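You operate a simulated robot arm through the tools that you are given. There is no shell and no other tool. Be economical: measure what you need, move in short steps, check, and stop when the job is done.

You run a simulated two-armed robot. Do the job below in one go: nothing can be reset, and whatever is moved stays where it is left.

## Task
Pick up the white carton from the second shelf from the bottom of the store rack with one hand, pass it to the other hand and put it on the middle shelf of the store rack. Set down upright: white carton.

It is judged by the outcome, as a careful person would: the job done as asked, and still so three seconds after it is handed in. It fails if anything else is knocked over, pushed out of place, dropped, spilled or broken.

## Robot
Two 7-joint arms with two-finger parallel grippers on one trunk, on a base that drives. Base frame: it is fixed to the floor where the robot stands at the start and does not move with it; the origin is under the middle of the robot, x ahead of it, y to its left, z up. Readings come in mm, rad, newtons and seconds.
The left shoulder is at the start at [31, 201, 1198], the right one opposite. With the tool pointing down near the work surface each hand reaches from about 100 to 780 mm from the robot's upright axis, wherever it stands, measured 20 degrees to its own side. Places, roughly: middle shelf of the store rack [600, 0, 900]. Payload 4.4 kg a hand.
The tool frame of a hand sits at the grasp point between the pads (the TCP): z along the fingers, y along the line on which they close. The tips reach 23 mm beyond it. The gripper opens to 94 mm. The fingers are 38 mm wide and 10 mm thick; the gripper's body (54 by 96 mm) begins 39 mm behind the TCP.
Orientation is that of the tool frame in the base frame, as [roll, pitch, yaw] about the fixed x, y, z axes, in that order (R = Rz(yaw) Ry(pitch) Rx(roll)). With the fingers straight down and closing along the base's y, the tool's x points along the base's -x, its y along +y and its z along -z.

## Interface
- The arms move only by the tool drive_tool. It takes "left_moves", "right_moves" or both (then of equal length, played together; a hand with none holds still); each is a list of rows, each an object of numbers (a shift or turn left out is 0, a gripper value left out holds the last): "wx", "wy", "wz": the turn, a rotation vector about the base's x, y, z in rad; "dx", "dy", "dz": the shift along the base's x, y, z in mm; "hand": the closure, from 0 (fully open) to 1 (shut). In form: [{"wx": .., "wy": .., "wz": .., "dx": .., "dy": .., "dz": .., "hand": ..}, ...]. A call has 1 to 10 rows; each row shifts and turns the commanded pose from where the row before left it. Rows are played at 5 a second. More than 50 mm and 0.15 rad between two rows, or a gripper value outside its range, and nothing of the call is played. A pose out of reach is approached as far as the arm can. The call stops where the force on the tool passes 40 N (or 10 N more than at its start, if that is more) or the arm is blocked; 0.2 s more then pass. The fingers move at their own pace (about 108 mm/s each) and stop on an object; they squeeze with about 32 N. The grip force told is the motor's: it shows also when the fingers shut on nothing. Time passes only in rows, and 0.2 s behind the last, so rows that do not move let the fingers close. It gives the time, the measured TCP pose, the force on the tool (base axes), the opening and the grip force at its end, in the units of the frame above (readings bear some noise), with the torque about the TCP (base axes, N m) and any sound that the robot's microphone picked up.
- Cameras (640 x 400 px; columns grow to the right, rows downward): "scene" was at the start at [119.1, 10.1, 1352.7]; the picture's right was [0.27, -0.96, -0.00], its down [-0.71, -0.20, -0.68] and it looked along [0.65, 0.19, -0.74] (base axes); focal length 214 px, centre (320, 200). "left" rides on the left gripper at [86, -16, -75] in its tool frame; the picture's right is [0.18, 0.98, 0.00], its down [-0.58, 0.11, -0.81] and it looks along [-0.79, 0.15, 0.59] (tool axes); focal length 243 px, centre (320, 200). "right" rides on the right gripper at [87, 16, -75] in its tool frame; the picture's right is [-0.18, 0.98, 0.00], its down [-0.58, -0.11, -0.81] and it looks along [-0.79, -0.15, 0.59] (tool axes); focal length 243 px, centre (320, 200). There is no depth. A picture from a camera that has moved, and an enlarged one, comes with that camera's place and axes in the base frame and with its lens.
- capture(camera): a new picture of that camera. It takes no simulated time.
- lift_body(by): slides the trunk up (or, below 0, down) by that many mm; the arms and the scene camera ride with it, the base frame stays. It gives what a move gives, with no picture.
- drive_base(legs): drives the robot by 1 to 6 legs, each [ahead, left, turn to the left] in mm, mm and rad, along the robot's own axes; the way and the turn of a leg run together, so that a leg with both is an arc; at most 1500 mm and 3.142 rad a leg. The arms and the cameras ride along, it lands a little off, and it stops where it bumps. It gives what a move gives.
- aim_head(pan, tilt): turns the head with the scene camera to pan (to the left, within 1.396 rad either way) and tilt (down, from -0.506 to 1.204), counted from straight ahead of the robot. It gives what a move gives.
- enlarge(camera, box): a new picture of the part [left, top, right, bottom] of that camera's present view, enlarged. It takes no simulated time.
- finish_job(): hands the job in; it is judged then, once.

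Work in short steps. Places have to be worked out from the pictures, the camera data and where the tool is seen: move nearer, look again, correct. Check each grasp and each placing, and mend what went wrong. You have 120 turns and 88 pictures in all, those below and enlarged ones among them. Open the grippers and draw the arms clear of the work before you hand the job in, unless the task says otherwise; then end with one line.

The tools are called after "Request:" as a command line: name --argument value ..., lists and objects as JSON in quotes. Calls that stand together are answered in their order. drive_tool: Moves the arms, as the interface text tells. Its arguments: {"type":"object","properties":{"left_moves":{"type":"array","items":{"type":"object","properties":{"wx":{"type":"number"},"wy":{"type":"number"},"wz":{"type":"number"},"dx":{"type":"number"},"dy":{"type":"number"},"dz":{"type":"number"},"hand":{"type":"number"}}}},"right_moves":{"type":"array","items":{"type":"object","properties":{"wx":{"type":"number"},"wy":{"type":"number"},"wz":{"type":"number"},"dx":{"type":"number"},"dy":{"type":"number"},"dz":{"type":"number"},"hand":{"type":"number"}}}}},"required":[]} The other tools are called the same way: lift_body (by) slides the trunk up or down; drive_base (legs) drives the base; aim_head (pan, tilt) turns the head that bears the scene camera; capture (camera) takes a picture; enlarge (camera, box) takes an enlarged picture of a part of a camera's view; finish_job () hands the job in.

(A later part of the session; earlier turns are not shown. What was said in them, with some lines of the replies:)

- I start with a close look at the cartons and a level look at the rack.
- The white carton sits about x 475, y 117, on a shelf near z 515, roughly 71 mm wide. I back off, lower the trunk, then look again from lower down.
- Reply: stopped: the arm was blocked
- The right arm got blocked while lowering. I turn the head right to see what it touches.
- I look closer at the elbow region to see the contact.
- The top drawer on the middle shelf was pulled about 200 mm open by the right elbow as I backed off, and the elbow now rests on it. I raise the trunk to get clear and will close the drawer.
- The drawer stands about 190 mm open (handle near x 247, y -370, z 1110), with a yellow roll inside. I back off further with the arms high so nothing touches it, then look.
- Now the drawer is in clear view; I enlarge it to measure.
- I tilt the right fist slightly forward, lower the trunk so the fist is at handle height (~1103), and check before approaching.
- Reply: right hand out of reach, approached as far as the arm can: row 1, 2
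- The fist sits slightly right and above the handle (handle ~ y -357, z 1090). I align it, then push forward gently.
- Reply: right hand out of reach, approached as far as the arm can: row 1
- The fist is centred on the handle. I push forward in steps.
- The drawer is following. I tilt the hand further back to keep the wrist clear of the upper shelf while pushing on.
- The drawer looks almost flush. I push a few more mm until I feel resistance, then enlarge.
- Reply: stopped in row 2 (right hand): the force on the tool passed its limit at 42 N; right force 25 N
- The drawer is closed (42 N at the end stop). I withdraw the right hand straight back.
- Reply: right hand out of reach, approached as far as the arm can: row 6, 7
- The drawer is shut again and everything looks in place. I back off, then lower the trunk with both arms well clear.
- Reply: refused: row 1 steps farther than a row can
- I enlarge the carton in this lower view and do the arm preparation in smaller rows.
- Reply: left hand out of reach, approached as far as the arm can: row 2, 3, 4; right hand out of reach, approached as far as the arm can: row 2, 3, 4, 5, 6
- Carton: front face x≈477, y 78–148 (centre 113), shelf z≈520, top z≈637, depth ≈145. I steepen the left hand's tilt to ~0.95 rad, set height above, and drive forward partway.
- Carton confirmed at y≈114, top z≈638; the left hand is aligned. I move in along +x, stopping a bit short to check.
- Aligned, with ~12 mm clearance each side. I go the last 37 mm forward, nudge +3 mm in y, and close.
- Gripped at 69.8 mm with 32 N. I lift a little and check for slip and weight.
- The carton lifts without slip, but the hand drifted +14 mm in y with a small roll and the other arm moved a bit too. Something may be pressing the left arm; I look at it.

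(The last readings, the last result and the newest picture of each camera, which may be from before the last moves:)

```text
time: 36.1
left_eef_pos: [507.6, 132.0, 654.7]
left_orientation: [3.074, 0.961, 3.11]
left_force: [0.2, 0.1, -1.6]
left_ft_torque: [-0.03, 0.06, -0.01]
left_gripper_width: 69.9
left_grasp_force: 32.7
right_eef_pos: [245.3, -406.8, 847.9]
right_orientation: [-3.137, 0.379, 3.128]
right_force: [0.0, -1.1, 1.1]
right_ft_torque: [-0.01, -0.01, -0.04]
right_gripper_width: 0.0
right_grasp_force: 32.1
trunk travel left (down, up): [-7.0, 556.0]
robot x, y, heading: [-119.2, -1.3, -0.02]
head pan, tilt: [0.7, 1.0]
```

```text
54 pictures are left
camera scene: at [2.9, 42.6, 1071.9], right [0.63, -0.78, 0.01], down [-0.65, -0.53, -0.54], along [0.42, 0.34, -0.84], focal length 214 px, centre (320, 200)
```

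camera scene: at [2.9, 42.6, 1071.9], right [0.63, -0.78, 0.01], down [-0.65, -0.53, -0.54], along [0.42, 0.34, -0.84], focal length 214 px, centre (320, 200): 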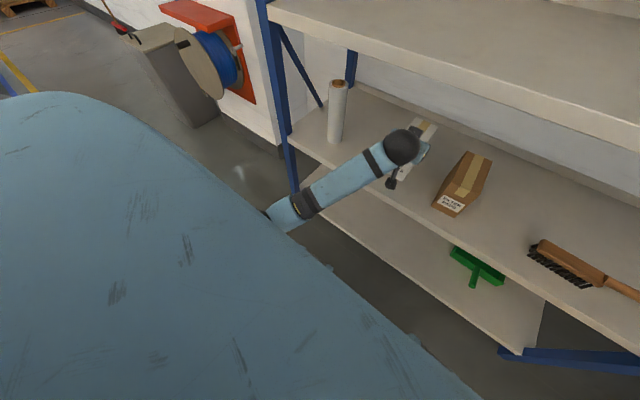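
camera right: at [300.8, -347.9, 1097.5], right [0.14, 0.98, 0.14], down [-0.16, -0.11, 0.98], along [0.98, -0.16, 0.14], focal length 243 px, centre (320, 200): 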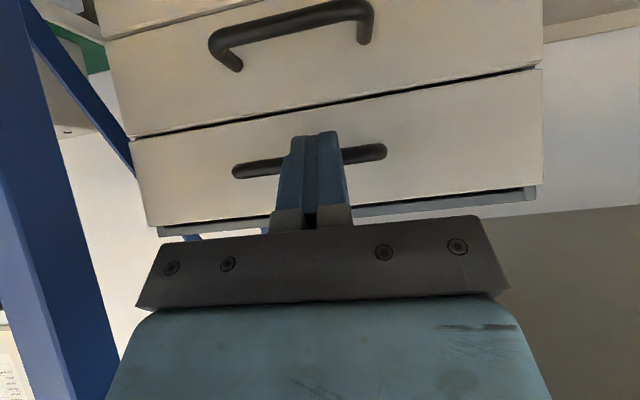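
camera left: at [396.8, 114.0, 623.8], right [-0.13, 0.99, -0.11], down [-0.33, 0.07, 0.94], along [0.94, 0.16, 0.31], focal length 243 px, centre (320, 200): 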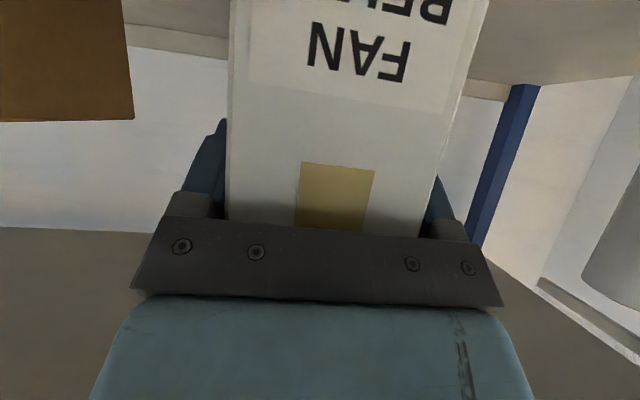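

The carton hangs free above the shelf and nothing in the rack is touched. I draw it out by driving the base straight back.

Request:
drive_base --legs '[[-350, 0, 0]]'

Request:
aim_head --pan 0.3 --tilt 0.9

Request:
capture --camera "scene"

```text
time: 38.4
left_eef_pos: [157.0, 133.3, 652.4]
left_orientation: [3.076, 0.961, 3.104]
left_force: [0.2, 0.6, -2.0]
left_ft_torque: [-0.04, 0.03, 0.02]
left_gripper_width: 69.7
left_grasp_force: 32.0
right_eef_pos: [-111.1, -402.3, 846.8]
right_orientation: [-3.136, 0.379, 3.117]
right_force: [0.1, 0.0, -1.1]
right_ft_torque: [0.02, -0.01, 0.0]
right_gripper_width: 0.1
right_grasp_force: 31.5
trunk travel left (down, up): [-7.0, 556.0]
robot x, y, heading: [-471.3, 2.9, -0.028]
head pan, tilt: [0.7, 1.0]
```

```text
time: 39.3
left_eef_pos: [157.8, 134.1, 651.8]
left_orientation: [3.072, 0.958, 3.098]
left_force: [0.7, -0.2, -1.9]
left_ft_torque: [0.0, 0.06, -0.03]
left_gripper_width: 69.8
left_grasp_force: 31.9
right_eef_pos: [-108.2, -403.8, 843.2]
right_orientation: [-3.137, 0.378, 3.117]
right_force: [-0.5, -0.1, -0.7]
right_ft_torque: [0.0, -0.03, 0.02]
right_gripper_width: 0.0
right_grasp_force: 31.5
trunk travel left (down, up): [-7.0, 556.0]
robot x, y, heading: [-464.2, 3.5, -0.03]
head pan, tilt: [0.3, 0.901]
```

```text
53 pictures are left
camera scene: at [-327.8, 24.8, 1077.7], right [0.27, -0.96, 0.0], down [-0.76, -0.21, -0.62], along [0.6, 0.17, -0.78], focal length 214 px, centre (320, 200)
```

scene: 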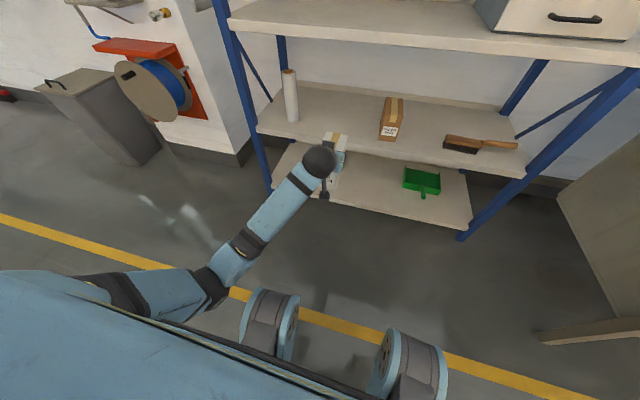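

The carton is clear of the rack (about 2 N weight). I raise the trunk to the handover height and then turn the left hand so its fingers point to the right.

Request:
lift_body --by 330

Request:
drive_tool --left_moves '[{"wz": -0.14, "dx": -17, "dy": -8}, {"wz": -0.14, "dx": -17, "dy": -8}, {"wz": -0.14, "dx": -17, "dy": -8}, {"wz": -0.14, "dx": -17, "dy": -8}, {"wz": -0.14, "dx": -17, "dy": -8}, {"wz": -0.14, "dx": -17, "dy": -8}]'

Request:
capture --camera "scene"

```text
time: 42.5
left_eef_pos: [158.5, 131.1, 982.7]
left_orientation: [3.07, 0.96, 3.097]
left_force: [0.1, 0.5, -2.4]
left_ft_torque: [-0.02, 0.1, -0.02]
left_gripper_width: 69.6
left_grasp_force: 31.8
right_eef_pos: [-108.6, -404.3, 1173.5]
right_orientation: [-3.141, 0.376, 3.117]
right_force: [0.9, -0.4, 0.3]
right_ft_torque: [0.01, 0.01, 0.01]
right_gripper_width: 0.0
right_grasp_force: 32.0
trunk travel left (down, up): [-337.0, 226.0]
robot x, y, heading: [-468.8, 5.8, -0.03]
head pan, tilt: [0.3, 0.901]
```

```text
time: 43.9
left_eef_pos: [54.1, 83.6, 982.7]
left_orientation: [3.07, 0.96, 2.252]
left_force: [0.0, -0.6, -2.6]
left_ft_torque: [0.07, 0.05, 0.04]
left_gripper_width: 70.0
left_grasp_force: 32.2
right_eef_pos: [-108.9, -403.8, 1173.8]
right_orientation: [-3.139, 0.377, 3.115]
right_force: [-0.7, 0.3, 0.0]
right_ft_torque: [-0.01, 0.04, -0.01]
right_gripper_width: 0.1
right_grasp_force: 31.5
trunk travel left (down, up): [-337.0, 226.0]
robot x, y, heading: [-471.7, 5.6, -0.029]
head pan, tilt: [0.3, 0.901]
```

```text
52 pictures are left
camera scene: at [-328.5, 23.1, 1408.4], right [0.27, -0.96, 0.0], down [-0.75, -0.21, -0.62], along [0.6, 0.17, -0.78], focal length 214 px, centre (320, 200)
```

scene: 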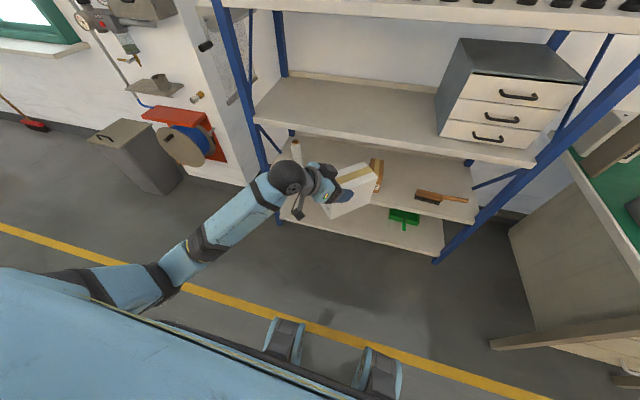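

The turn goes well. I finish the yaw to point the fingers at -y and level the carton (0.03 rad), while starting to turn the right hand toward +y.

Request:
drive_tool --left_moves '[{"wz": -0.136, "dx": -17, "dy": -8}, {"wz": -0.136, "dx": -17, "dy": -8}, {"wz": -0.136, "dx": -17, "dy": -8}, {"wz": -0.136, "dx": -17, "dy": -8}, {"wz": -0.1, "dx": -17, "dy": -8}, {"wy": 0.029}]' --right_moves '[{"wz": 0.14, "dz": -15, "hand": 0}, {"wz": 0.14, "dz": -15}, {"wz": 0.14, "dz": -15}, {"wz": 0.14, "dz": -15}, {"wz": 0.14, "dz": -15}, {"wz": 0.14, "dz": -15}]'

Request:
capture --camera "scene"

```text
time: 45.3
left_eef_pos: [-28.5, 43.0, 983.2]
left_orientation: [3.119, 0.96, 1.652]
left_force: [-0.7, 0.5, -1.7]
left_ft_torque: [0.1, 0.03, -0.01]
left_gripper_width: 69.5
left_grasp_force: 31.5
right_eef_pos: [-102.6, -375.5, 1095.2]
right_orientation: [-3.138, 0.377, -2.467]
right_force: [-0.6, -0.1, 0.4]
right_ft_torque: [-0.01, 0.0, -0.03]
right_gripper_width: 93.9
right_grasp_force: 0.1
right hand out of reach, approached as far as the arm can: row 5, 6
trunk travel left (down, up): [-337.0, 226.0]
robot x, y, heading: [-469.6, 5.8, -0.028]
head pan, tilt: [0.3, 0.901]
```

```text
51 pictures are left
camera scene: at [-330.0, 23.4, 1408.7], right [0.27, -0.96, 0.0], down [-0.75, -0.21, -0.62], along [0.6, 0.17, -0.78], focal length 214 px, centre (320, 200)
```

scene: 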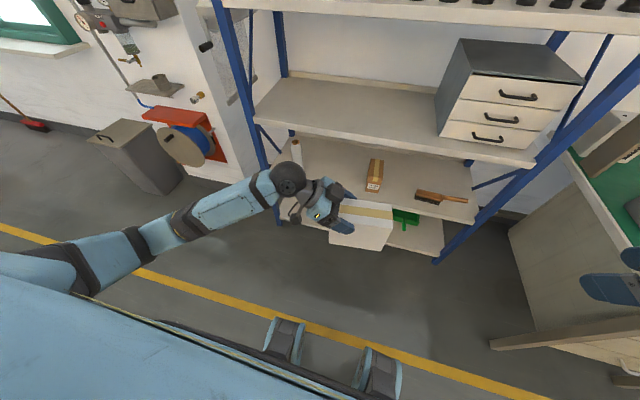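

The carton is now sideways in front of the robot. Next I bring the right hand, open, to a pre-grasp point to the right of the carton's free end, turned to face the left hand.

Request:
drive_tool --right_moves '[{"wz": 0.14, "dx": 20, "dy": 5, "dz": -10}, {"wz": 0.14, "dx": 20, "dy": 5, "dz": -10}, {"wz": 0.14, "dx": 20, "dy": 20, "dz": -10}, {"wz": 0.14, "dx": 15, "dy": 25, "dz": -10}, {"wz": 0.14, "dx": 10, "dy": 25, "dz": -10}, {"wz": 0.14, "dx": 5, "dy": 25, "dz": -10}, {"wz": 0.137, "dy": 25, "dz": -10}]'

Request:
drive_tool --right_moves '[{"wx": 0.14, "wy": 0.011, "dy": 15}, {"wx": 0.14, "wy": 0.011, "dy": 15}, {"wx": 0.14, "wy": 0.012, "dy": 15}]'

Request:
aim_head --pan 0.0 --tilt 0.85

Request:
capture --camera "scene"

Request:
capture --camera "right"

```text
time: 46.9
left_eef_pos: [-25.5, 44.5, 981.4]
left_orientation: [3.124, 0.961, 1.656]
left_force: [0.4, 0.8, -2.2]
left_ft_torque: [0.05, 0.0, -0.01]
left_gripper_width: 69.6
left_grasp_force: 32.4
right_eef_pos: [-132.0, -158.5, 1041.2]
right_orientation: [3.124, 0.407, -1.636]
right_force: [-0.2, 0.1, -0.8]
right_ft_torque: [-0.02, 0.0, 0.06]
right_gripper_width: 94.0
right_grasp_force: 0.0
right hand out of reach, approached as far as the arm can: row 1, 2, 3, 4, 5, 6
trunk travel left (down, up): [-337.0, 226.0]
robot x, y, heading: [-469.1, 8.2, -0.031]
head pan, tilt: [0.3, 0.901]
```

```text
time: 47.7
left_eef_pos: [-26.5, 41.6, 981.5]
left_orientation: [3.122, 0.957, 1.655]
left_force: [0.1, -0.5, -2.6]
left_ft_torque: [0.06, 0.01, 0.0]
left_gripper_width: 70.1
left_grasp_force: 31.6
right_eef_pos: [-131.4, -118.6, 1041.7]
right_orientation: [3.032, 0.827, -1.689]
right_force: [-0.6, 0.0, -0.4]
right_ft_torque: [-0.01, 0.02, 0.02]
right_gripper_width: 94.2
right_grasp_force: 0.1
trunk travel left (down, up): [-337.0, 226.0]
robot x, y, heading: [-465.3, 5.9, -0.028]
head pan, tilt: [0.3, 0.901]
```

```text
time: 48.5
left_eef_pos: [-28.5, 42.8, 981.7]
left_orientation: [3.122, 0.958, 1.653]
left_force: [0.6, 0.1, -2.5]
left_ft_torque: [0.14, -0.01, -0.03]
left_gripper_width: 69.7
left_grasp_force: 31.8
right_eef_pos: [-132.2, -116.9, 1041.6]
right_orientation: [3.035, 0.824, -1.687]
right_force: [0.5, 0.7, -0.3]
right_ft_torque: [-0.05, -0.01, -0.02]
right_gripper_width: 93.9
right_grasp_force: 0.0
trunk travel left (down, up): [-337.0, 226.0]
robot x, y, heading: [-475.4, 8.7, -0.029]
head pan, tilt: [0.0, 0.85]
```

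```text
50 pictures are left
camera scene: at [-322.9, 0.4, 1412.3], right [-0.03, -1.0, 0.0], down [-0.75, 0.02, -0.66], along [0.66, -0.02, -0.75], focal length 214 px, centre (320, 200)
```

scene: 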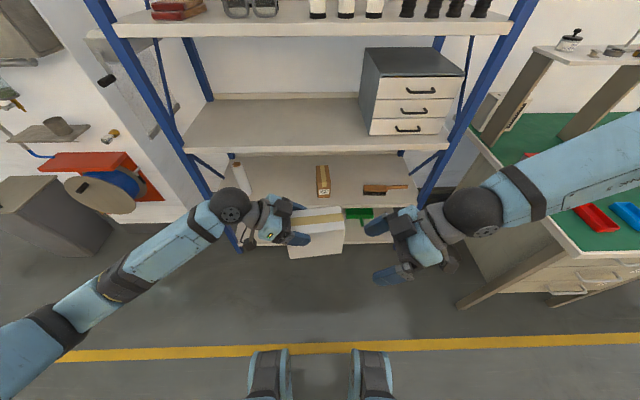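

```text
49 pictures are left
camera right: at [-152.6, -231.1, 1029.5], right [-0.97, 0.16, 0.21], down [0.17, -0.21, 0.96], along [0.2, 0.97, 0.17], focal length 243 px, centre (320, 200)
```

right: 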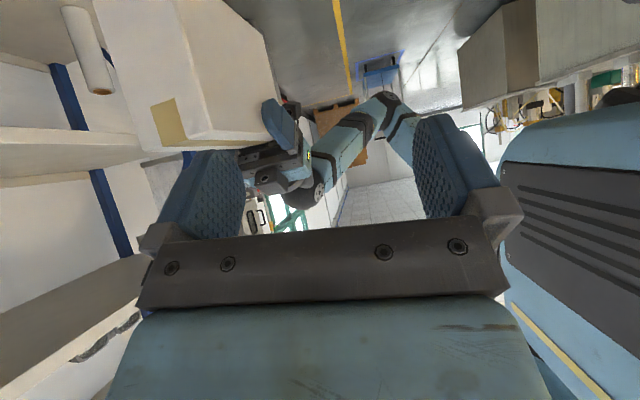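

The right hand needs +110 mm in x and small angle corrections. I do that above/outside the carton, then check.

Request:
drive_tool --right_moves '[{"dx": 40, "dy": -8, "wy": -0.073}, {"dx": 40, "wz": 0.122}, {"dx": 29}]'

Request:
capture --camera "right"

Request:
enlarge --camera "scene" --box '[200, 150, 480, 310]'

```text
time: 49.3
left_eef_pos: [-26.4, 42.9, 982.5]
left_orientation: [3.12, 0.958, 1.654]
left_force: [-0.1, 0.3, -2.6]
left_ft_torque: [0.08, 0.0, 0.04]
left_gripper_width: 69.8
left_grasp_force: 31.7
right_eef_pos: [-31.2, -105.0, 1039.0]
right_orientation: [-3.14, 0.834, -1.485]
right_force: [0.4, -0.9, 0.5]
right_ft_torque: [-0.01, 0.02, -0.01]
right_gripper_width: 93.9
right_grasp_force: 0.0
right hand out of reach, approached as far as the arm can: row 1, 2
trunk travel left (down, up): [-337.0, 226.0]
robot x, y, heading: [-473.4, 7.9, -0.029]
head pan, tilt: [0.0, 0.85]
```

```text
48 pictures are left
camera right: at [-38.5, -220.7, 1024.7], right [-0.99, 0.04, 0.14], down [0.12, -0.2, 0.97], along [0.07, 0.98, 0.19], focal length 243 px, centre (320, 200)
```

right: 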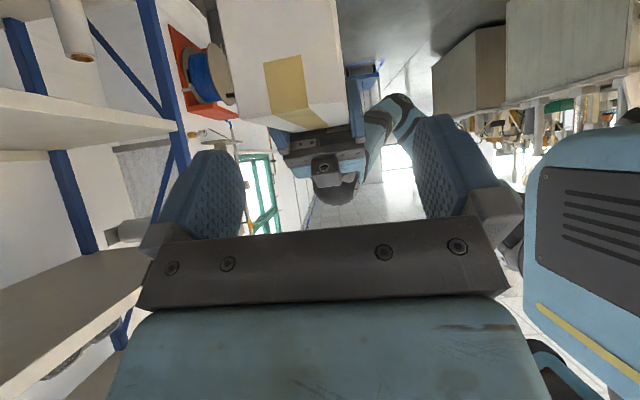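

```text
2.29 times, centred on (340, 230) of scene
camera zoom: at [-323.0, -0.1, 1412.3], right [-0.03, -1.0, 0.0], down [-0.75, 0.02, -0.66], along [0.66, -0.02, -0.75], focal length 490 px, centre (274, 131)
```

zoom: 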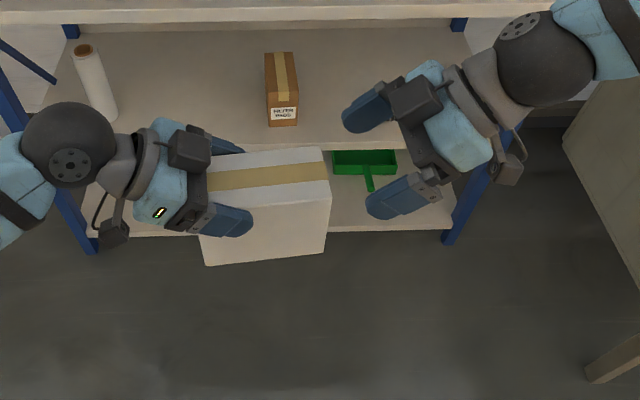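

I enlarge the right camera view to measure the carton's free end.

Request:
enlarge --camera "right" --box '[180, 0, 420, 150]'

```text
2.67 times, centred on (300, 75) of right
camera zoom: at [-38.5, -220.7, 1024.7], right [-0.99, 0.04, 0.14], down [0.12, -0.2, 0.97], along [0.07, 0.98, 0.19], focal length 647 px, centre (373, 533)
```

zoom: 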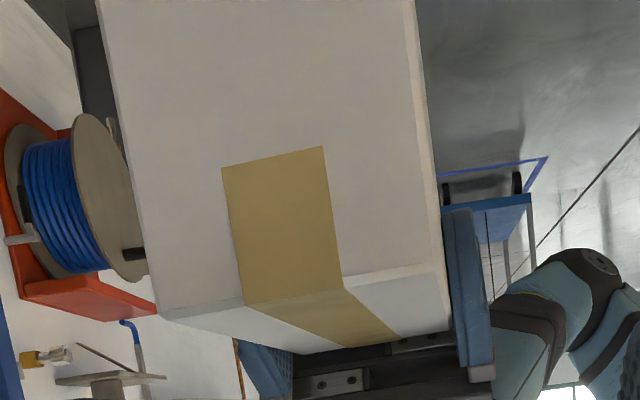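

Free end: y≈-66, x -53…17, top z≈997. I align x, lower to z≈986, and then slide in along +y.

Request:
drive_tool --right_moves '[{"dx": 10, "dz": -25}, {"dz": -28}]'

Request:
capture --camera "right"

```text
time: 49.9
left_eef_pos: [-27.5, 43.0, 982.6]
left_orientation: [3.122, 0.958, 1.654]
left_force: [-0.2, -0.2, -3.0]
left_ft_torque: [0.1, 0.03, 0.01]
left_gripper_width: 69.8
left_grasp_force: 32.2
right_eef_pos: [-20.9, -108.5, 984.2]
right_orientation: [-3.141, 0.83, -1.486]
right_force: [-0.5, -0.3, -0.2]
right_ft_torque: [0.0, -0.01, -0.01]
right_gripper_width: 94.0
right_grasp_force: 0.1
trunk travel left (down, up): [-337.0, 226.0]
robot x, y, heading: [-470.8, 4.1, -0.028]
head pan, tilt: [0.0, 0.85]
```

```text
45 pictures are left
camera right: at [-27.3, -223.5, 970.0], right [-0.99, 0.04, 0.14], down [0.13, -0.19, 0.97], along [0.07, 0.98, 0.19], focal length 243 px, centre (320, 200)
```

right: 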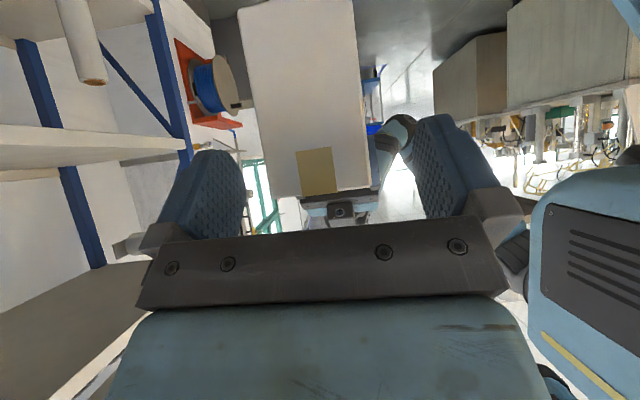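

Aligned within a couple of mm. I slide in and close gently.

Request:
drive_tool --right_moves '[{"dy": 25, "dx": 1}, {"dy": 25, "dz": 1}, {"dy": 22, "dz": 1}]'

Request:
capture --camera "right"

Request:
enlarge --camera "scene" --box '[200, 150, 480, 310]'

```text
time: 50.7
left_eef_pos: [-27.4, 43.4, 983.1]
left_orientation: [3.12, 0.956, 1.655]
left_force: [-0.2, 0.4, -1.9]
left_ft_torque: [0.1, 0.0, 0.02]
left_gripper_width: 69.9
left_grasp_force: 32.1
right_eef_pos: [-20.9, -36.0, 988.3]
right_orientation: [3.138, 0.829, -1.49]
right_force: [-0.2, -0.2, 0.3]
right_ft_torque: [0.01, -0.02, 0.0]
right_gripper_width: 93.9
right_grasp_force: 0.1
trunk travel left (down, up): [-337.0, 226.0]
robot x, y, heading: [-468.4, 4.6, -0.03]
head pan, tilt: [0.0, 0.85]
```

```text
44 pictures are left
camera right: at [-27.5, -150.8, 974.0], right [-0.99, 0.04, 0.14], down [0.13, -0.19, 0.97], along [0.07, 0.98, 0.19], focal length 243 px, centre (320, 200)
```

right: 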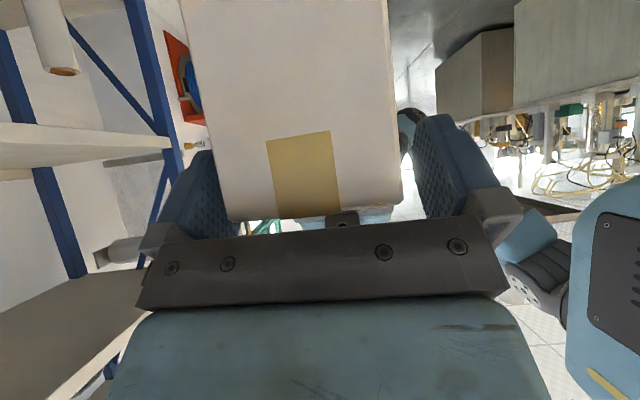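

```text
2.29 times, centred on (340, 230) of scene
camera zoom: at [-322.6, 1.2, 1412.3], right [-0.03, -1.0, 0.0], down [-0.75, 0.02, -0.66], along [0.66, -0.02, -0.75], focal length 490 px, centre (274, 131)
```

zoom: 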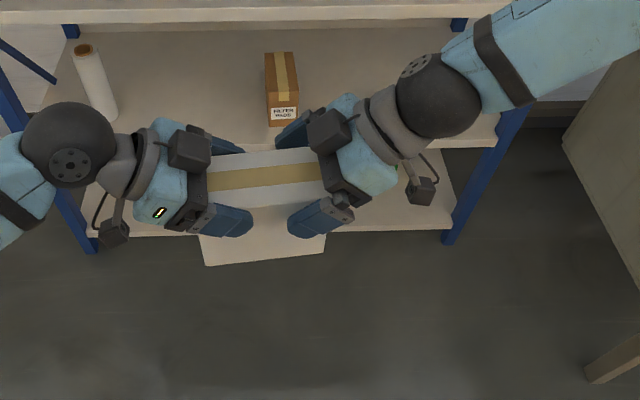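

Both fingers straddle the end. A 3 mm centring shift, then I close the right hand.

Request:
drive_tool --right_moves '[{"dx": 3, "dy": 3}]'

Request:
drive_tool --right_moves '[{"hand": 1}, {}, {}]'

Request:
capture --camera "right"

```text
time: 51.1
left_eef_pos: [-26.9, 43.2, 982.1]
left_orientation: [3.12, 0.959, 1.654]
left_force: [-0.2, 0.5, -1.7]
left_ft_torque: [0.09, 0.02, 0.02]
left_gripper_width: 70.1
left_grasp_force: 31.9
right_eef_pos: [-16.3, -33.7, 987.5]
right_orientation: [3.141, 0.83, -1.488]
right_force: [-0.4, 0.3, 0.7]
right_ft_torque: [0.02, 0.0, -0.02]
right_gripper_width: 94.2
right_grasp_force: 0.1
trunk travel left (down, up): [-337.0, 226.0]
robot x, y, heading: [-472.1, 1.1, -0.029]
head pan, tilt: [0.0, 0.85]
```

```text
time: 51.9
left_eef_pos: [-27.1, 42.8, 982.1]
left_orientation: [3.121, 0.96, 1.654]
left_force: [16.4, -0.2, -3.7]
left_ft_torque: [0.18, 0.49, -0.01]
left_gripper_width: 69.7
left_grasp_force: 32.1
right_eef_pos: [-18.5, -34.8, 988.3]
right_orientation: [3.139, 0.832, -1.483]
right_force: [-17.2, 0.7, 0.7]
right_ft_torque: [-0.07, -0.39, 1.27]
right_gripper_width: 70.6
right_grasp_force: 32.2
trunk travel left (down, up): [-337.0, 226.0]
robot x, y, heading: [-471.0, 6.7, -0.03]
head pan, tilt: [0.0, 0.85]
```

```text
42 pictures are left
camera right: at [-24.8, -149.4, 973.2], right [-0.99, 0.04, 0.14], down [0.13, -0.19, 0.97], along [0.06, 0.98, 0.19], focal length 243 px, centre (320, 200)
```

right: 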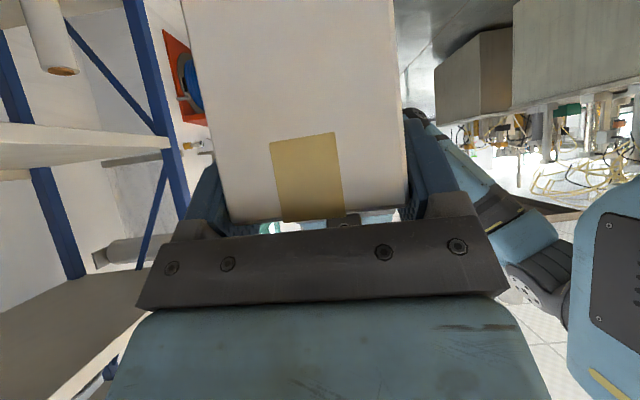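

The right hand holds (70.6 mm, 32 N) with 17 N of internal side force. I relax it by 3 mm toward -x, then release the left hand.

Request:
drive_tool --right_moves '[{"dx": -3}, {}]'

```text
time: 52.5
left_eef_pos: [-27.3, 43.1, 982.7]
left_orientation: [3.121, 0.956, 1.654]
left_force: [8.5, 7.6, -8.9]
left_ft_torque: [-0.17, -0.23, -0.74]
left_gripper_width: 69.5
left_grasp_force: 32.3
right_eef_pos: [-19.1, -35.0, 985.7]
right_orientation: [-3.14, 0.83, -1.486]
right_force: [-8.3, -6.6, 6.0]
right_ft_torque: [0.75, 0.3, 1.46]
right_gripper_width: 70.4
right_grasp_force: 31.8
trunk travel left (down, up): [-337.0, 226.0]
robot x, y, heading: [-468.6, 5.8, -0.03]
head pan, tilt: [0.0, 0.85]
```

Internal forces are smaller. I open the left hand and draw it back along its own axis.

Request:
drive_tool --left_moves '[{"hand": 0}, {}, {}]'

Request:
drive_tool --left_moves '[{"dx": -1, "dy": 16, "dz": 10}, {"dx": -2, "dy": 24, "dz": 15}, {"dx": -2, "dy": 30, "dz": 15}, {"dy": 40}, {"dy": 40}]'

Request:
capture --camera "scene"

Request:
capture --camera "right"

```text
time: 53.3
left_eef_pos: [-27.8, 43.4, 982.7]
left_orientation: [3.121, 0.958, 1.655]
left_force: [0.0, -0.5, -0.2]
left_ft_torque: [0.02, 0.01, 0.01]
left_gripper_width: 94.3
left_grasp_force: 0.1
right_eef_pos: [-19.9, -34.7, 987.0]
right_orientation: [-3.141, 0.83, -1.486]
right_force: [0.5, 0.4, -0.3]
right_ft_torque: [-0.1, -0.01, 0.0]
right_gripper_width: 70.0
right_grasp_force: 32.1
trunk travel left (down, up): [-337.0, 226.0]
robot x, y, heading: [-473.2, 4.9, -0.027]
head pan, tilt: [0.0, 0.85]
```

```text
time: 54.5
left_eef_pos: [-33.3, 191.5, 1025.8]
left_orientation: [3.12, 0.959, 1.654]
left_force: [-0.7, -0.8, 0.4]
left_ft_torque: [0.01, 0.03, 0.0]
left_gripper_width: 94.0
left_grasp_force: 0.0
right_eef_pos: [-20.0, -34.0, 985.9]
right_orientation: [-3.139, 0.83, -1.486]
right_force: [-0.1, -0.2, 0.8]
right_ft_torque: [-0.12, -0.01, 0.0]
right_gripper_width: 69.6
right_grasp_force: 31.5
trunk travel left (down, up): [-337.0, 226.0]
robot x, y, heading: [-469.3, 7.1, -0.024]
head pan, tilt: [0.0, 0.85]
```

```text
41 pictures are left
camera scene: at [-323.6, 0.9, 1412.4], right [-0.03, -1.0, 0.0], down [-0.75, 0.02, -0.66], along [0.66, -0.02, -0.75], focal length 214 px, centre (320, 200)
```

scene: 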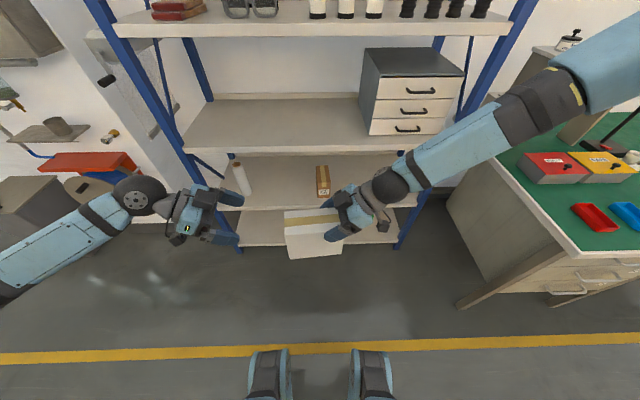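

```text
40 pictures are left
camera right: at [-27.3, -149.0, 972.6], right [-0.99, 0.04, 0.14], down [0.12, -0.19, 0.97], along [0.07, 0.98, 0.19], focal length 243 px, centre (320, 200)
```

right: 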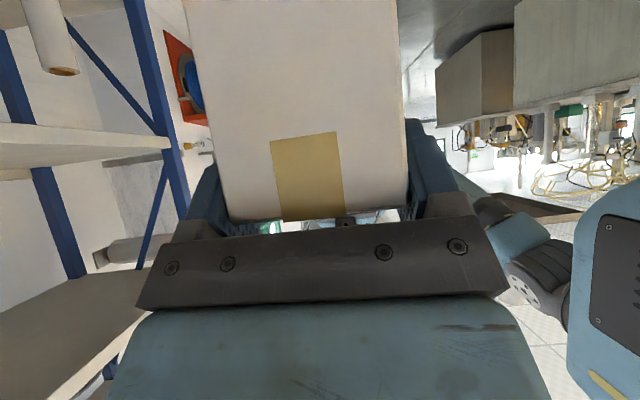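

The handover succeeded: the right hand holds the carton alone. I now turn the right hand to face +x while extending it, in two batches, and tuck the left hand away.

Request:
drive_tool --right_moves '[{"wz": -0.138, "dx": 12, "dy": -6, "dz": 5}, {"wz": -0.138, "dx": 12, "dy": -6, "dz": 5}, {"wz": -0.138, "dx": 12, "dy": -6, "dz": 5}, {"wz": -0.138, "dx": 12, "dy": -6, "dz": 5}, {"wz": -0.138, "dx": 12, "dy": -6, "dz": 5}, {"wz": -0.138, "dx": 12, "dy": -6, "dz": 5}]' --left_moves '[{"dy": 25}, {"dy": 25}, {"dx": -10, "dy": 25}, {"dx": -10}, {"dx": -10}, {"dx": -10}]'

Request:
drive_tool --right_moves '[{"wz": -0.138, "dx": 13, "dy": -6, "dz": 5}, {"wz": -0.138, "dx": 13, "dy": -6, "dz": 5}, {"wz": -0.138, "dx": 13, "dy": -6, "dz": 5}, {"wz": -0.138, "dx": 13, "dy": -6, "dz": 5}, {"wz": -0.138, "dx": 13, "dy": -6}, {"wz": -0.138, "dx": 13, "dy": -6}]'

Request:
capture --camera "scene"

Request:
capture --camera "right"

```text
time: 55.9
left_eef_pos: [-75.7, 267.7, 1024.6]
left_orientation: [3.12, 0.958, 1.656]
left_force: [0.9, -0.3, 0.3]
left_ft_torque: [-0.04, -0.01, 0.0]
left_gripper_width: 93.9
left_grasp_force: 0.0
right_eef_pos: [52.2, -71.0, 1018.8]
right_orientation: [3.141, 0.831, -2.318]
right_force: [-0.4, -0.6, -2.2]
right_ft_torque: [-0.09, 0.07, -0.01]
right_gripper_width: 69.8
right_grasp_force: 32.3
trunk travel left (down, up): [-337.0, 226.0]
robot x, y, heading: [-468.5, 5.5, -0.03]
head pan, tilt: [0.0, 0.85]
```

```text
time: 57.3
left_eef_pos: [-74.6, 268.8, 1023.6]
left_orientation: [3.121, 0.958, 1.656]
left_force: [0.2, -0.7, 0.0]
left_ft_torque: [0.02, 0.01, -0.01]
left_gripper_width: 94.0
left_grasp_force: 0.0
right_eef_pos: [129.9, -104.2, 1034.5]
right_orientation: [-3.141, 0.829, 3.138]
right_force: [-0.1, -0.1, -1.7]
right_ft_torque: [0.01, 0.09, 0.0]
right_gripper_width: 69.9
right_grasp_force: 32.2
trunk travel left (down, up): [-337.0, 226.0]
robot x, y, heading: [-468.4, 3.1, -0.026]
head pan, tilt: [0.0, 0.85]
```

```text
39 pictures are left
camera scene: at [-322.4, 0.6, 1412.3], right [-0.03, -1.0, 0.0], down [-0.75, 0.02, -0.66], along [0.66, -0.02, -0.75], focal length 214 px, centre (320, 200)
```

scene: 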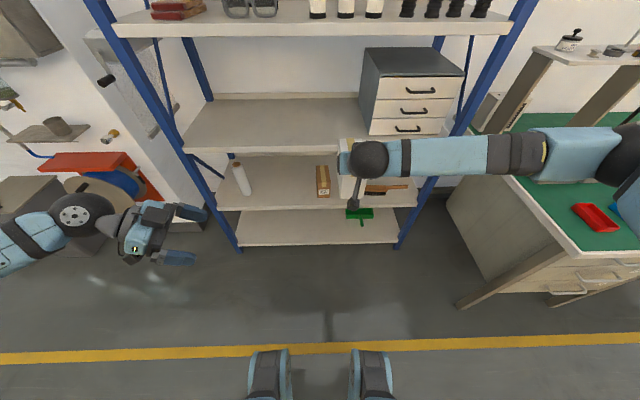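

```text
38 pictures are left
camera right: at [16.4, -88.9, 1021.0], right [0.13, 0.98, 0.14], down [-0.2, -0.11, 0.97], along [0.97, -0.15, 0.19], focal length 243 px, centre (320, 200)
```

right: 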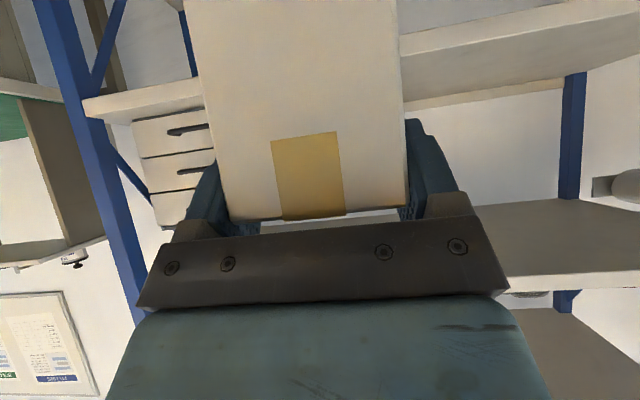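

The carton points at the rack, level. I raise the trunk 25 mm for clearance, shift the base left 180 mm (away from the drawers), square the heading and go forward part of the way.

Request:
lift_body --by 25

Request:
drive_base --legs '[[0, 180, 0.026], [200, 0, 0]]'

Request:
capture --camera "scene"

Request:
capture --camera "left"

```text
time: 58.0
left_eef_pos: [-74.8, 267.8, 1048.7]
left_orientation: [3.12, 0.958, 1.654]
left_force: [1.0, -0.1, 0.3]
left_ft_torque: [-0.01, -0.03, 0.0]
left_gripper_width: 93.9
left_grasp_force: 0.1
right_eef_pos: [129.3, -104.7, 1060.1]
right_orientation: [3.141, 0.828, 3.141]
right_force: [0.4, -0.2, -2.1]
right_ft_torque: [0.01, 0.11, 0.01]
right_gripper_width: 69.8
right_grasp_force: 32.1
trunk travel left (down, up): [-362.0, 201.0]
robot x, y, heading: [-469.6, 4.7, -0.023]
head pan, tilt: [0.0, 0.85]
```

```text
time: 61.5
left_eef_pos: [122.3, 458.1, 1048.1]
left_orientation: [3.12, 0.958, 1.681]
left_force: [0.6, 0.7, 0.1]
left_ft_torque: [0.0, 0.03, 0.0]
left_gripper_width: 94.0
left_grasp_force: 0.0
right_eef_pos: [337.1, 90.7, 1060.0]
right_orientation: [-3.14, 0.832, -3.114]
right_force: [0.2, -0.7, -2.3]
right_ft_torque: [-0.03, 0.07, 0.0]
right_gripper_width: 69.6
right_grasp_force: 32.1
trunk travel left (down, up): [-362.0, 201.0]
robot x, y, heading: [-263.6, 182.1, 0.002]
head pan, tilt: [0.0, 0.85]
```

```text
37 pictures are left
camera scene: at [-117.7, 183.6, 1437.3], right [0.0, -1.0, 0.0], down [-0.75, 0.0, -0.66], along [0.66, 0.0, -0.75], focal length 214 px, centre (320, 200)
```

scene: 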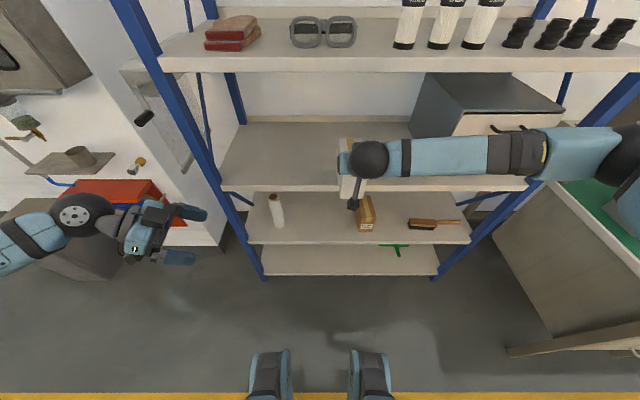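

```text
36 pictures are left
camera left: at [93.8, 565.5, 1020.9], right [0.96, 0.23, -0.14], down [0.06, 0.34, 0.94], along [0.26, -0.91, 0.31], focal length 243 px, centre (320, 200)
```

left: 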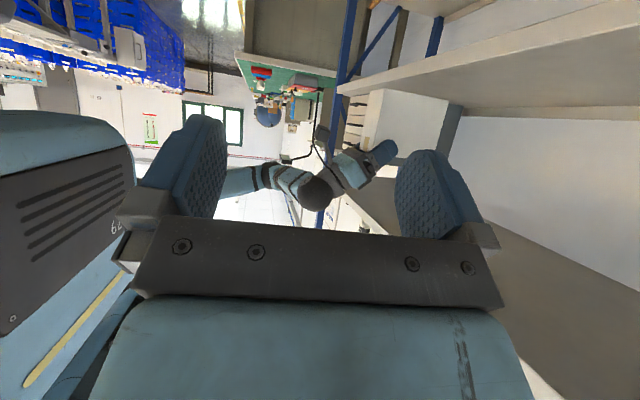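

I enlarge the left camera's side view to check the carton's height over the shelf edge and its level.

Request:
enlarge --camera "left" --box '[220, 50, 500, 225]'

```text
2.29 times, centred on (360, 138) of left
camera zoom: at [93.8, 565.5, 1020.9], right [0.96, 0.23, -0.14], down [0.06, 0.34, 0.94], along [0.26, -0.91, 0.31], focal length 555 px, centre (229, 343)
```

zoom: 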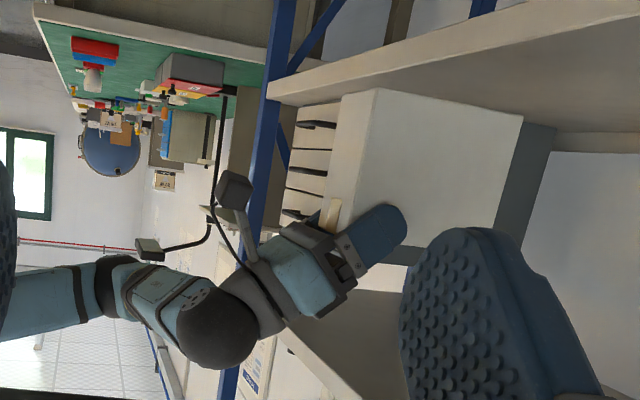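

The carton is level, bottom at z≈953, above the shelf. Clearances to the upper shelf and drawers look sufficient; I drive 130 mm forward.

Request:
drive_base --legs '[[130, 0, 0]]'

Request:
capture --camera "scene"

Request:
capture --camera "left"

```text
time: 62.8
left_eef_pos: [255.3, 456.6, 1049.3]
left_orientation: [3.121, 0.959, 1.679]
left_force: [0.4, 1.1, 0.0]
left_ft_torque: [-0.04, 0.01, -0.01]
left_gripper_width: 94.0
left_grasp_force: 0.1
right_eef_pos: [468.4, 89.0, 1060.4]
right_orientation: [3.141, 0.83, -3.121]
right_force: [0.0, -0.5, -2.2]
right_ft_torque: [-0.01, 0.1, 0.01]
right_gripper_width: 69.8
right_grasp_force: 32.0
trunk travel left (down, up): [-362.0, 201.0]
robot x, y, heading: [-133.5, 184.5, 0.0]
head pan, tilt: [0.0, 0.85]
```

```text
34 pictures are left
camera scene: at [13.8, 183.1, 1437.3], right [0.0, -1.0, 0.0], down [-0.75, 0.0, -0.66], along [0.66, 0.0, -0.75], focal length 214 px, centre (320, 200)
```

scene: 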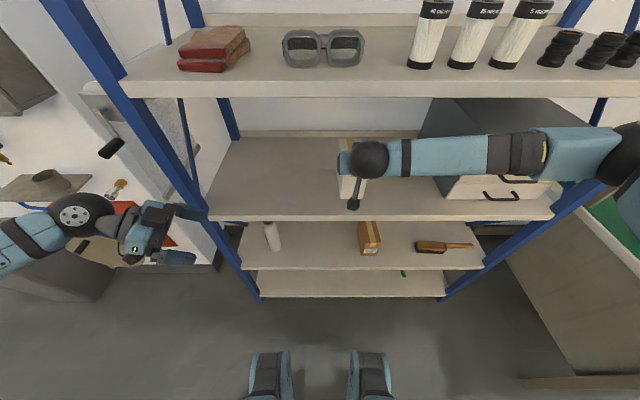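

```text
33 pictures are left
camera left: at [226.2, 564.5, 1021.0], right [0.96, 0.23, -0.14], down [0.06, 0.34, 0.94], along [0.26, -0.91, 0.31], focal length 243 px, centre (320, 200)
```

left: 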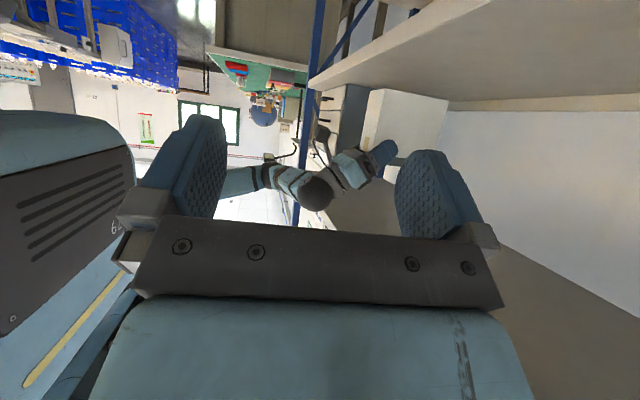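

Now above the shelf (near end x≈436). I move 12 mm further in and lower stepwise until contact.

Request:
drive_tool --right_moves '[{"dx": 12}, {"dz": -12}, {"dz": -12}, {"dz": -8}]'

Request:
enlarge --camera "left" --box '[280, 50, 500, 188]'

```text
time: 63.8
left_eef_pos: [254.1, 456.3, 1048.9]
left_orientation: [3.12, 0.957, 1.678]
left_force: [-0.9, -0.9, -0.3]
left_ft_torque: [0.04, -0.02, 0.02]
left_gripper_width: 94.3
left_grasp_force: 0.1
right_eef_pos: [480.7, 91.0, 1027.9]
right_orientation: [-3.14, 0.831, -3.119]
right_force: [0.1, -0.3, -2.2]
right_ft_torque: [0.0, 0.08, -0.03]
right_gripper_width: 69.8
right_grasp_force: 32.0
trunk travel left (down, up): [-362.0, 201.0]
robot x, y, heading: [-131.1, 187.5, -0.006]
head pan, tilt: [0.0, 0.85]
```

```text
2.90 times, centred on (390, 119) of left
camera zoom: at [226.1, 564.4, 1021.0], right [0.96, 0.23, -0.14], down [0.06, 0.34, 0.94], along [0.26, -0.91, 0.31], focal length 703 px, centre (117, 435)
```

zoom: 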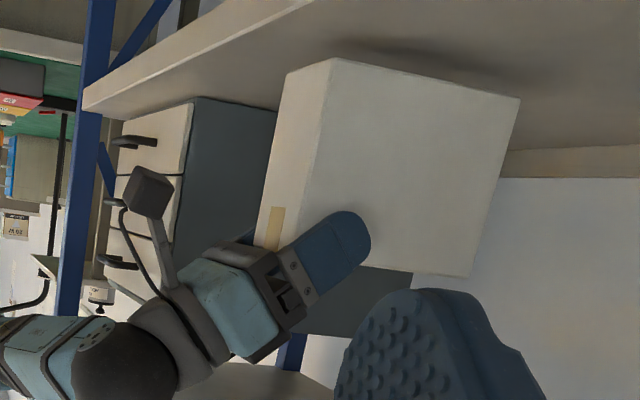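

Still a small gap. I continue down in 4 mm steps, watching the force.

Request:
drive_tool --right_moves '[{"dz": -5}, {"dz": -4}, {"dz": -3}]'

Request:
enlarge --camera "left" --box '[280, 50, 500, 188]'

```text
time: 64.5
left_eef_pos: [254.8, 456.5, 1049.1]
left_orientation: [3.119, 0.957, 1.679]
left_force: [0.1, 0.0, 0.3]
left_ft_torque: [0.02, -0.01, 0.01]
left_gripper_width: 94.0
left_grasp_force: 0.0
right_eef_pos: [479.4, 88.9, 1014.9]
right_orientation: [3.141, 0.831, -3.117]
right_force: [0.1, 0.3, -1.6]
right_ft_torque: [0.0, 0.1, -0.04]
right_gripper_width: 69.8
right_grasp_force: 31.6
trunk travel left (down, up): [-362.0, 201.0]
robot x, y, heading: [-132.9, 185.4, -0.007]
head pan, tilt: [0.0, 0.85]
```

```text
2.90 times, centred on (390, 119) of left
camera zoom: at [226.1, 564.4, 1021.1], right [0.96, 0.23, -0.14], down [0.06, 0.34, 0.94], along [0.26, -0.91, 0.31], focal length 703 px, centre (117, 435)
```

zoom: 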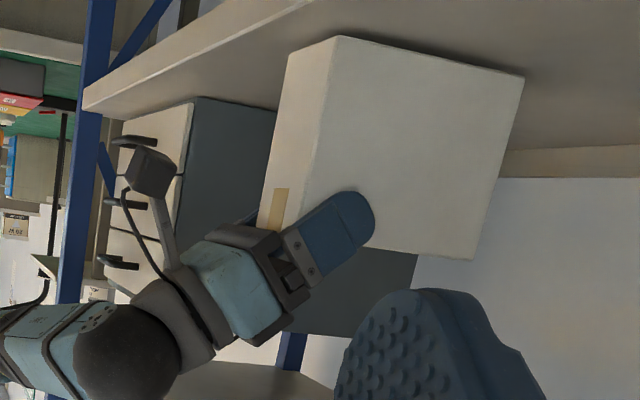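

Bottom at ≈908 and no contact yet; I keep lowering in 3 mm steps.

Request:
drive_tool --right_moves '[{"dz": -3}, {"dz": -2}, {"dz": -2}]'

```text
time: 65.3
left_eef_pos: [254.5, 457.0, 1048.9]
left_orientation: [3.119, 0.958, 1.676]
left_force: [0.4, 0.0, 0.0]
left_ft_torque: [-0.02, 0.01, 0.04]
left_gripper_width: 93.8
left_grasp_force: 0.0
right_eef_pos: [480.0, 90.6, 1010.1]
right_orientation: [-3.141, 0.835, -3.12]
right_force: [-0.2, -2.2, 3.4]
right_ft_torque: [-0.12, 0.23, 0.03]
right_gripper_width: 69.9
right_grasp_force: 31.6
trunk travel left (down, up): [-362.0, 201.0]
robot x, y, heading: [-129.4, 186.3, 0.002]
head pan, tilt: [0.0, 0.85]
```

First contact (force turned upward). One more small step, then a look at the seating.

Request:
drive_tool --right_moves '[{"dz": -2}, {}]'

Request:
enlarge --camera "left" --box '[280, 30, 500, 168]'

```text
time: 66.0
left_eef_pos: [254.0, 456.7, 1049.3]
left_orientation: [3.118, 0.958, 1.675]
left_force: [0.7, 0.4, 0.3]
left_ft_torque: [0.01, 0.01, 0.0]
left_gripper_width: 94.0
left_grasp_force: 0.0
right_eef_pos: [478.9, 89.0, 1009.6]
right_orientation: [3.139, 0.836, -3.119]
right_force: [1.3, -4.4, 20.1]
right_ft_torque: [-0.37, 0.54, 0.12]
right_gripper_width: 69.6
right_grasp_force: 32.5
trunk travel left (down, up): [-362.0, 201.0]
robot x, y, heading: [-132.8, 185.7, -0.004]
head pan, tilt: [0.0, 0.85]
```

```text
2.90 times, centred on (390, 99) of left
camera zoom: at [224.6, 564.3, 1022.1], right [0.96, 0.23, -0.14], down [0.05, 0.34, 0.94], along [0.26, -0.91, 0.31], focal length 703 px, centre (117, 493)
```

zoom: 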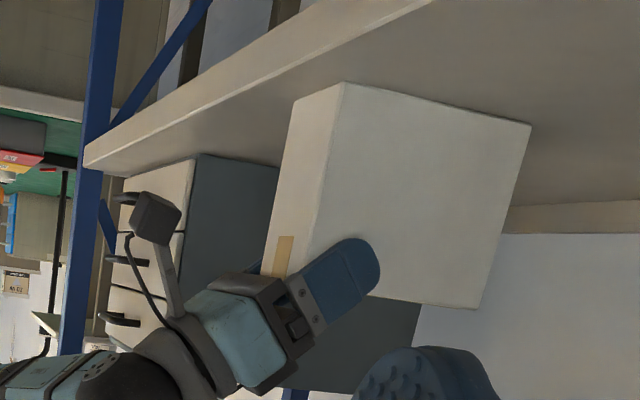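

Seated flat on the shelf with ~20 N. I relieve slightly, open the right hand, and withdraw along its axis.

Request:
drive_tool --right_moves '[{"dz": 1.5}, {"hand": 0}, {}, {}]'

Request:
drive_tool --right_moves '[{"dx": -11, "dz": 8}, {"dx": -15, "dz": 10}, {"dx": -25, "dz": 8}, {"dx": -35}]'

Request:
capture --camera "right"

Request:
capture --camera "scene"

```text
time: 67.0
left_eef_pos: [253.7, 456.8, 1047.2]
left_orientation: [3.122, 0.959, 1.679]
left_force: [0.6, -0.4, -0.5]
left_ft_torque: [-0.02, -0.01, 0.0]
left_gripper_width: 93.9
left_grasp_force: 0.1
right_eef_pos: [479.2, 91.1, 1008.4]
right_orientation: [3.14, 0.831, -3.117]
right_force: [0.1, -0.4, 0.1]
right_ft_torque: [0.05, 0.04, 0.0]
right_gripper_width: 93.9
right_grasp_force: 0.0
trunk travel left (down, up): [-362.0, 201.0]
robot x, y, heading: [-133.4, 182.9, 0.001]
head pan, tilt: [0.0, 0.85]
```

```text
time: 68.0
left_eef_pos: [254.1, 456.0, 1049.3]
left_orientation: [3.119, 0.957, 1.676]
left_force: [0.7, 0.4, 0.2]
left_ft_torque: [-0.02, 0.0, 0.01]
left_gripper_width: 93.7
left_grasp_force: 0.0
right_eef_pos: [389.1, 88.3, 1034.1]
right_orientation: [3.141, 0.829, -3.119]
right_force: [-0.3, -0.4, -0.4]
right_ft_torque: [-0.02, 0.03, 0.0]
right_gripper_width: 94.0
right_grasp_force: 0.0
trunk travel left (down, up): [-362.0, 201.0]
robot x, y, heading: [-132.8, 184.7, 0.001]
head pan, tilt: [0.0, 0.85]
```

```text
29 pictures are left
camera right: at [276.3, 101.4, 1019.7], right [0.1, 0.99, 0.14], down [-0.2, -0.11, 0.97], along [0.97, -0.13, 0.19], focal length 243 px, centre (320, 200)
```

right: 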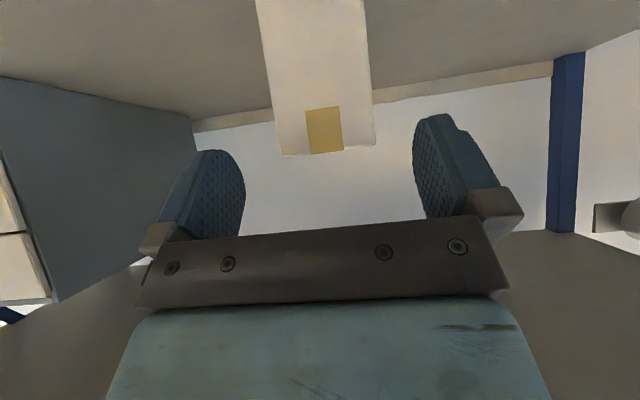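

```text
28 pictures are left
camera scene: at [12.7, 182.8, 1437.5], right [0.0, -1.0, 0.0], down [-0.75, 0.0, -0.66], along [0.66, 0.0, -0.75], focal length 214 px, centre (320, 200)
```

scene: 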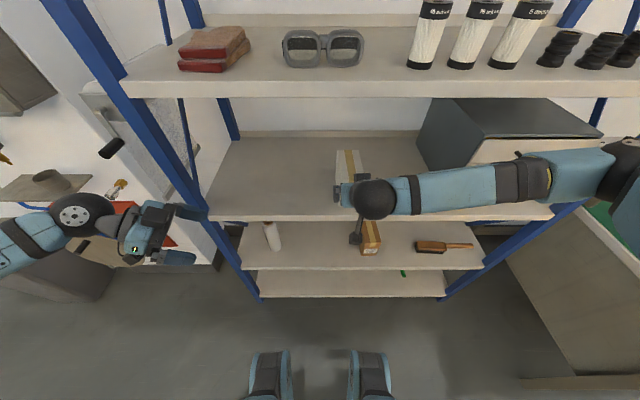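

The carton stands on the middle shelf. All arm parts are in front of the rack, so I drive straight back and take a final look.

Request:
drive_base --legs '[[-350, 0, 0]]'

Request:
capture --camera "scene"

Request:
enlarge --camera "scene" --box '[180, 0, 500, 200]'

```text
time: 70.2
left_eef_pos: [-97.7, 458.9, 1048.1]
left_orientation: [3.119, 0.957, 1.683]
left_force: [0.5, 0.7, 0.6]
left_ft_torque: [-0.01, 0.03, 0.05]
left_gripper_width: 93.9
left_grasp_force: 0.0
right_eef_pos: [40.4, 91.1, 1033.7]
right_orientation: [-3.142, 0.83, -3.115]
right_force: [0.1, 0.5, -0.4]
right_ft_torque: [0.03, 0.01, 0.02]
right_gripper_width: 94.2
right_grasp_force: 0.0
trunk travel left (down, up): [-362.0, 201.0]
robot x, y, heading: [-484.9, 188.2, 0.0]
head pan, tilt: [0.0, 0.85]
```

```text
27 pictures are left
camera scene: at [-338.5, 183.8, 1437.4], right [0.0, -1.0, 0.0], down [-0.75, 0.0, -0.66], along [0.66, 0.0, -0.75], focal length 214 px, centre (320, 200)
```

scene: 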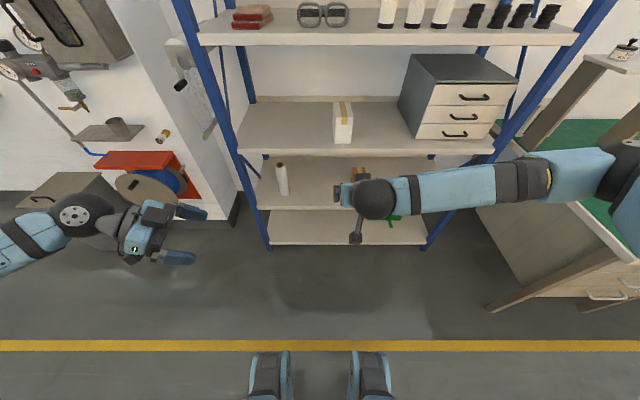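

```text
2.00 times, centred on (340, 100) of scene
camera zoom: at [-338.5, 183.8, 1437.4], right [0.0, -1.0, 0.0], down [-0.75, 0.0, -0.66], along [0.66, 0.0, -0.75], focal length 429 px, centre (280, 400)
```

zoom: 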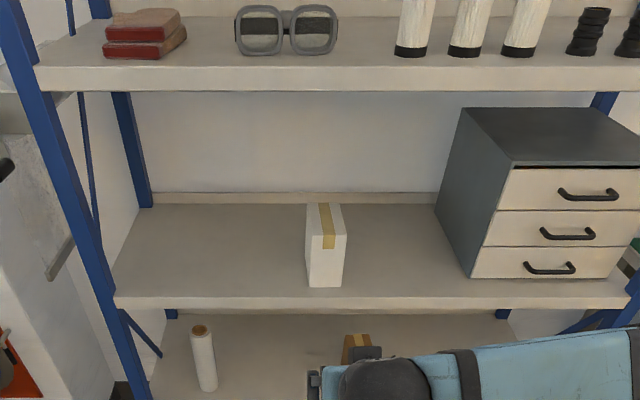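

The white carton stands upright on the middle shelf, the drawers are shut, the other items are in place, and both hands are open and clear. I hand the job in.

Request:
finish_job

```text
The job is handed in.
```

The white carton was picked up with the left hand, passed to the right and now stands upright on the middle shelf. Early on, while I was backing off, my right elbow pulled the top drawer on that shelf about 200 mm open; I pushed it shut again, and the last picture shows it closed with nothing else out of place.
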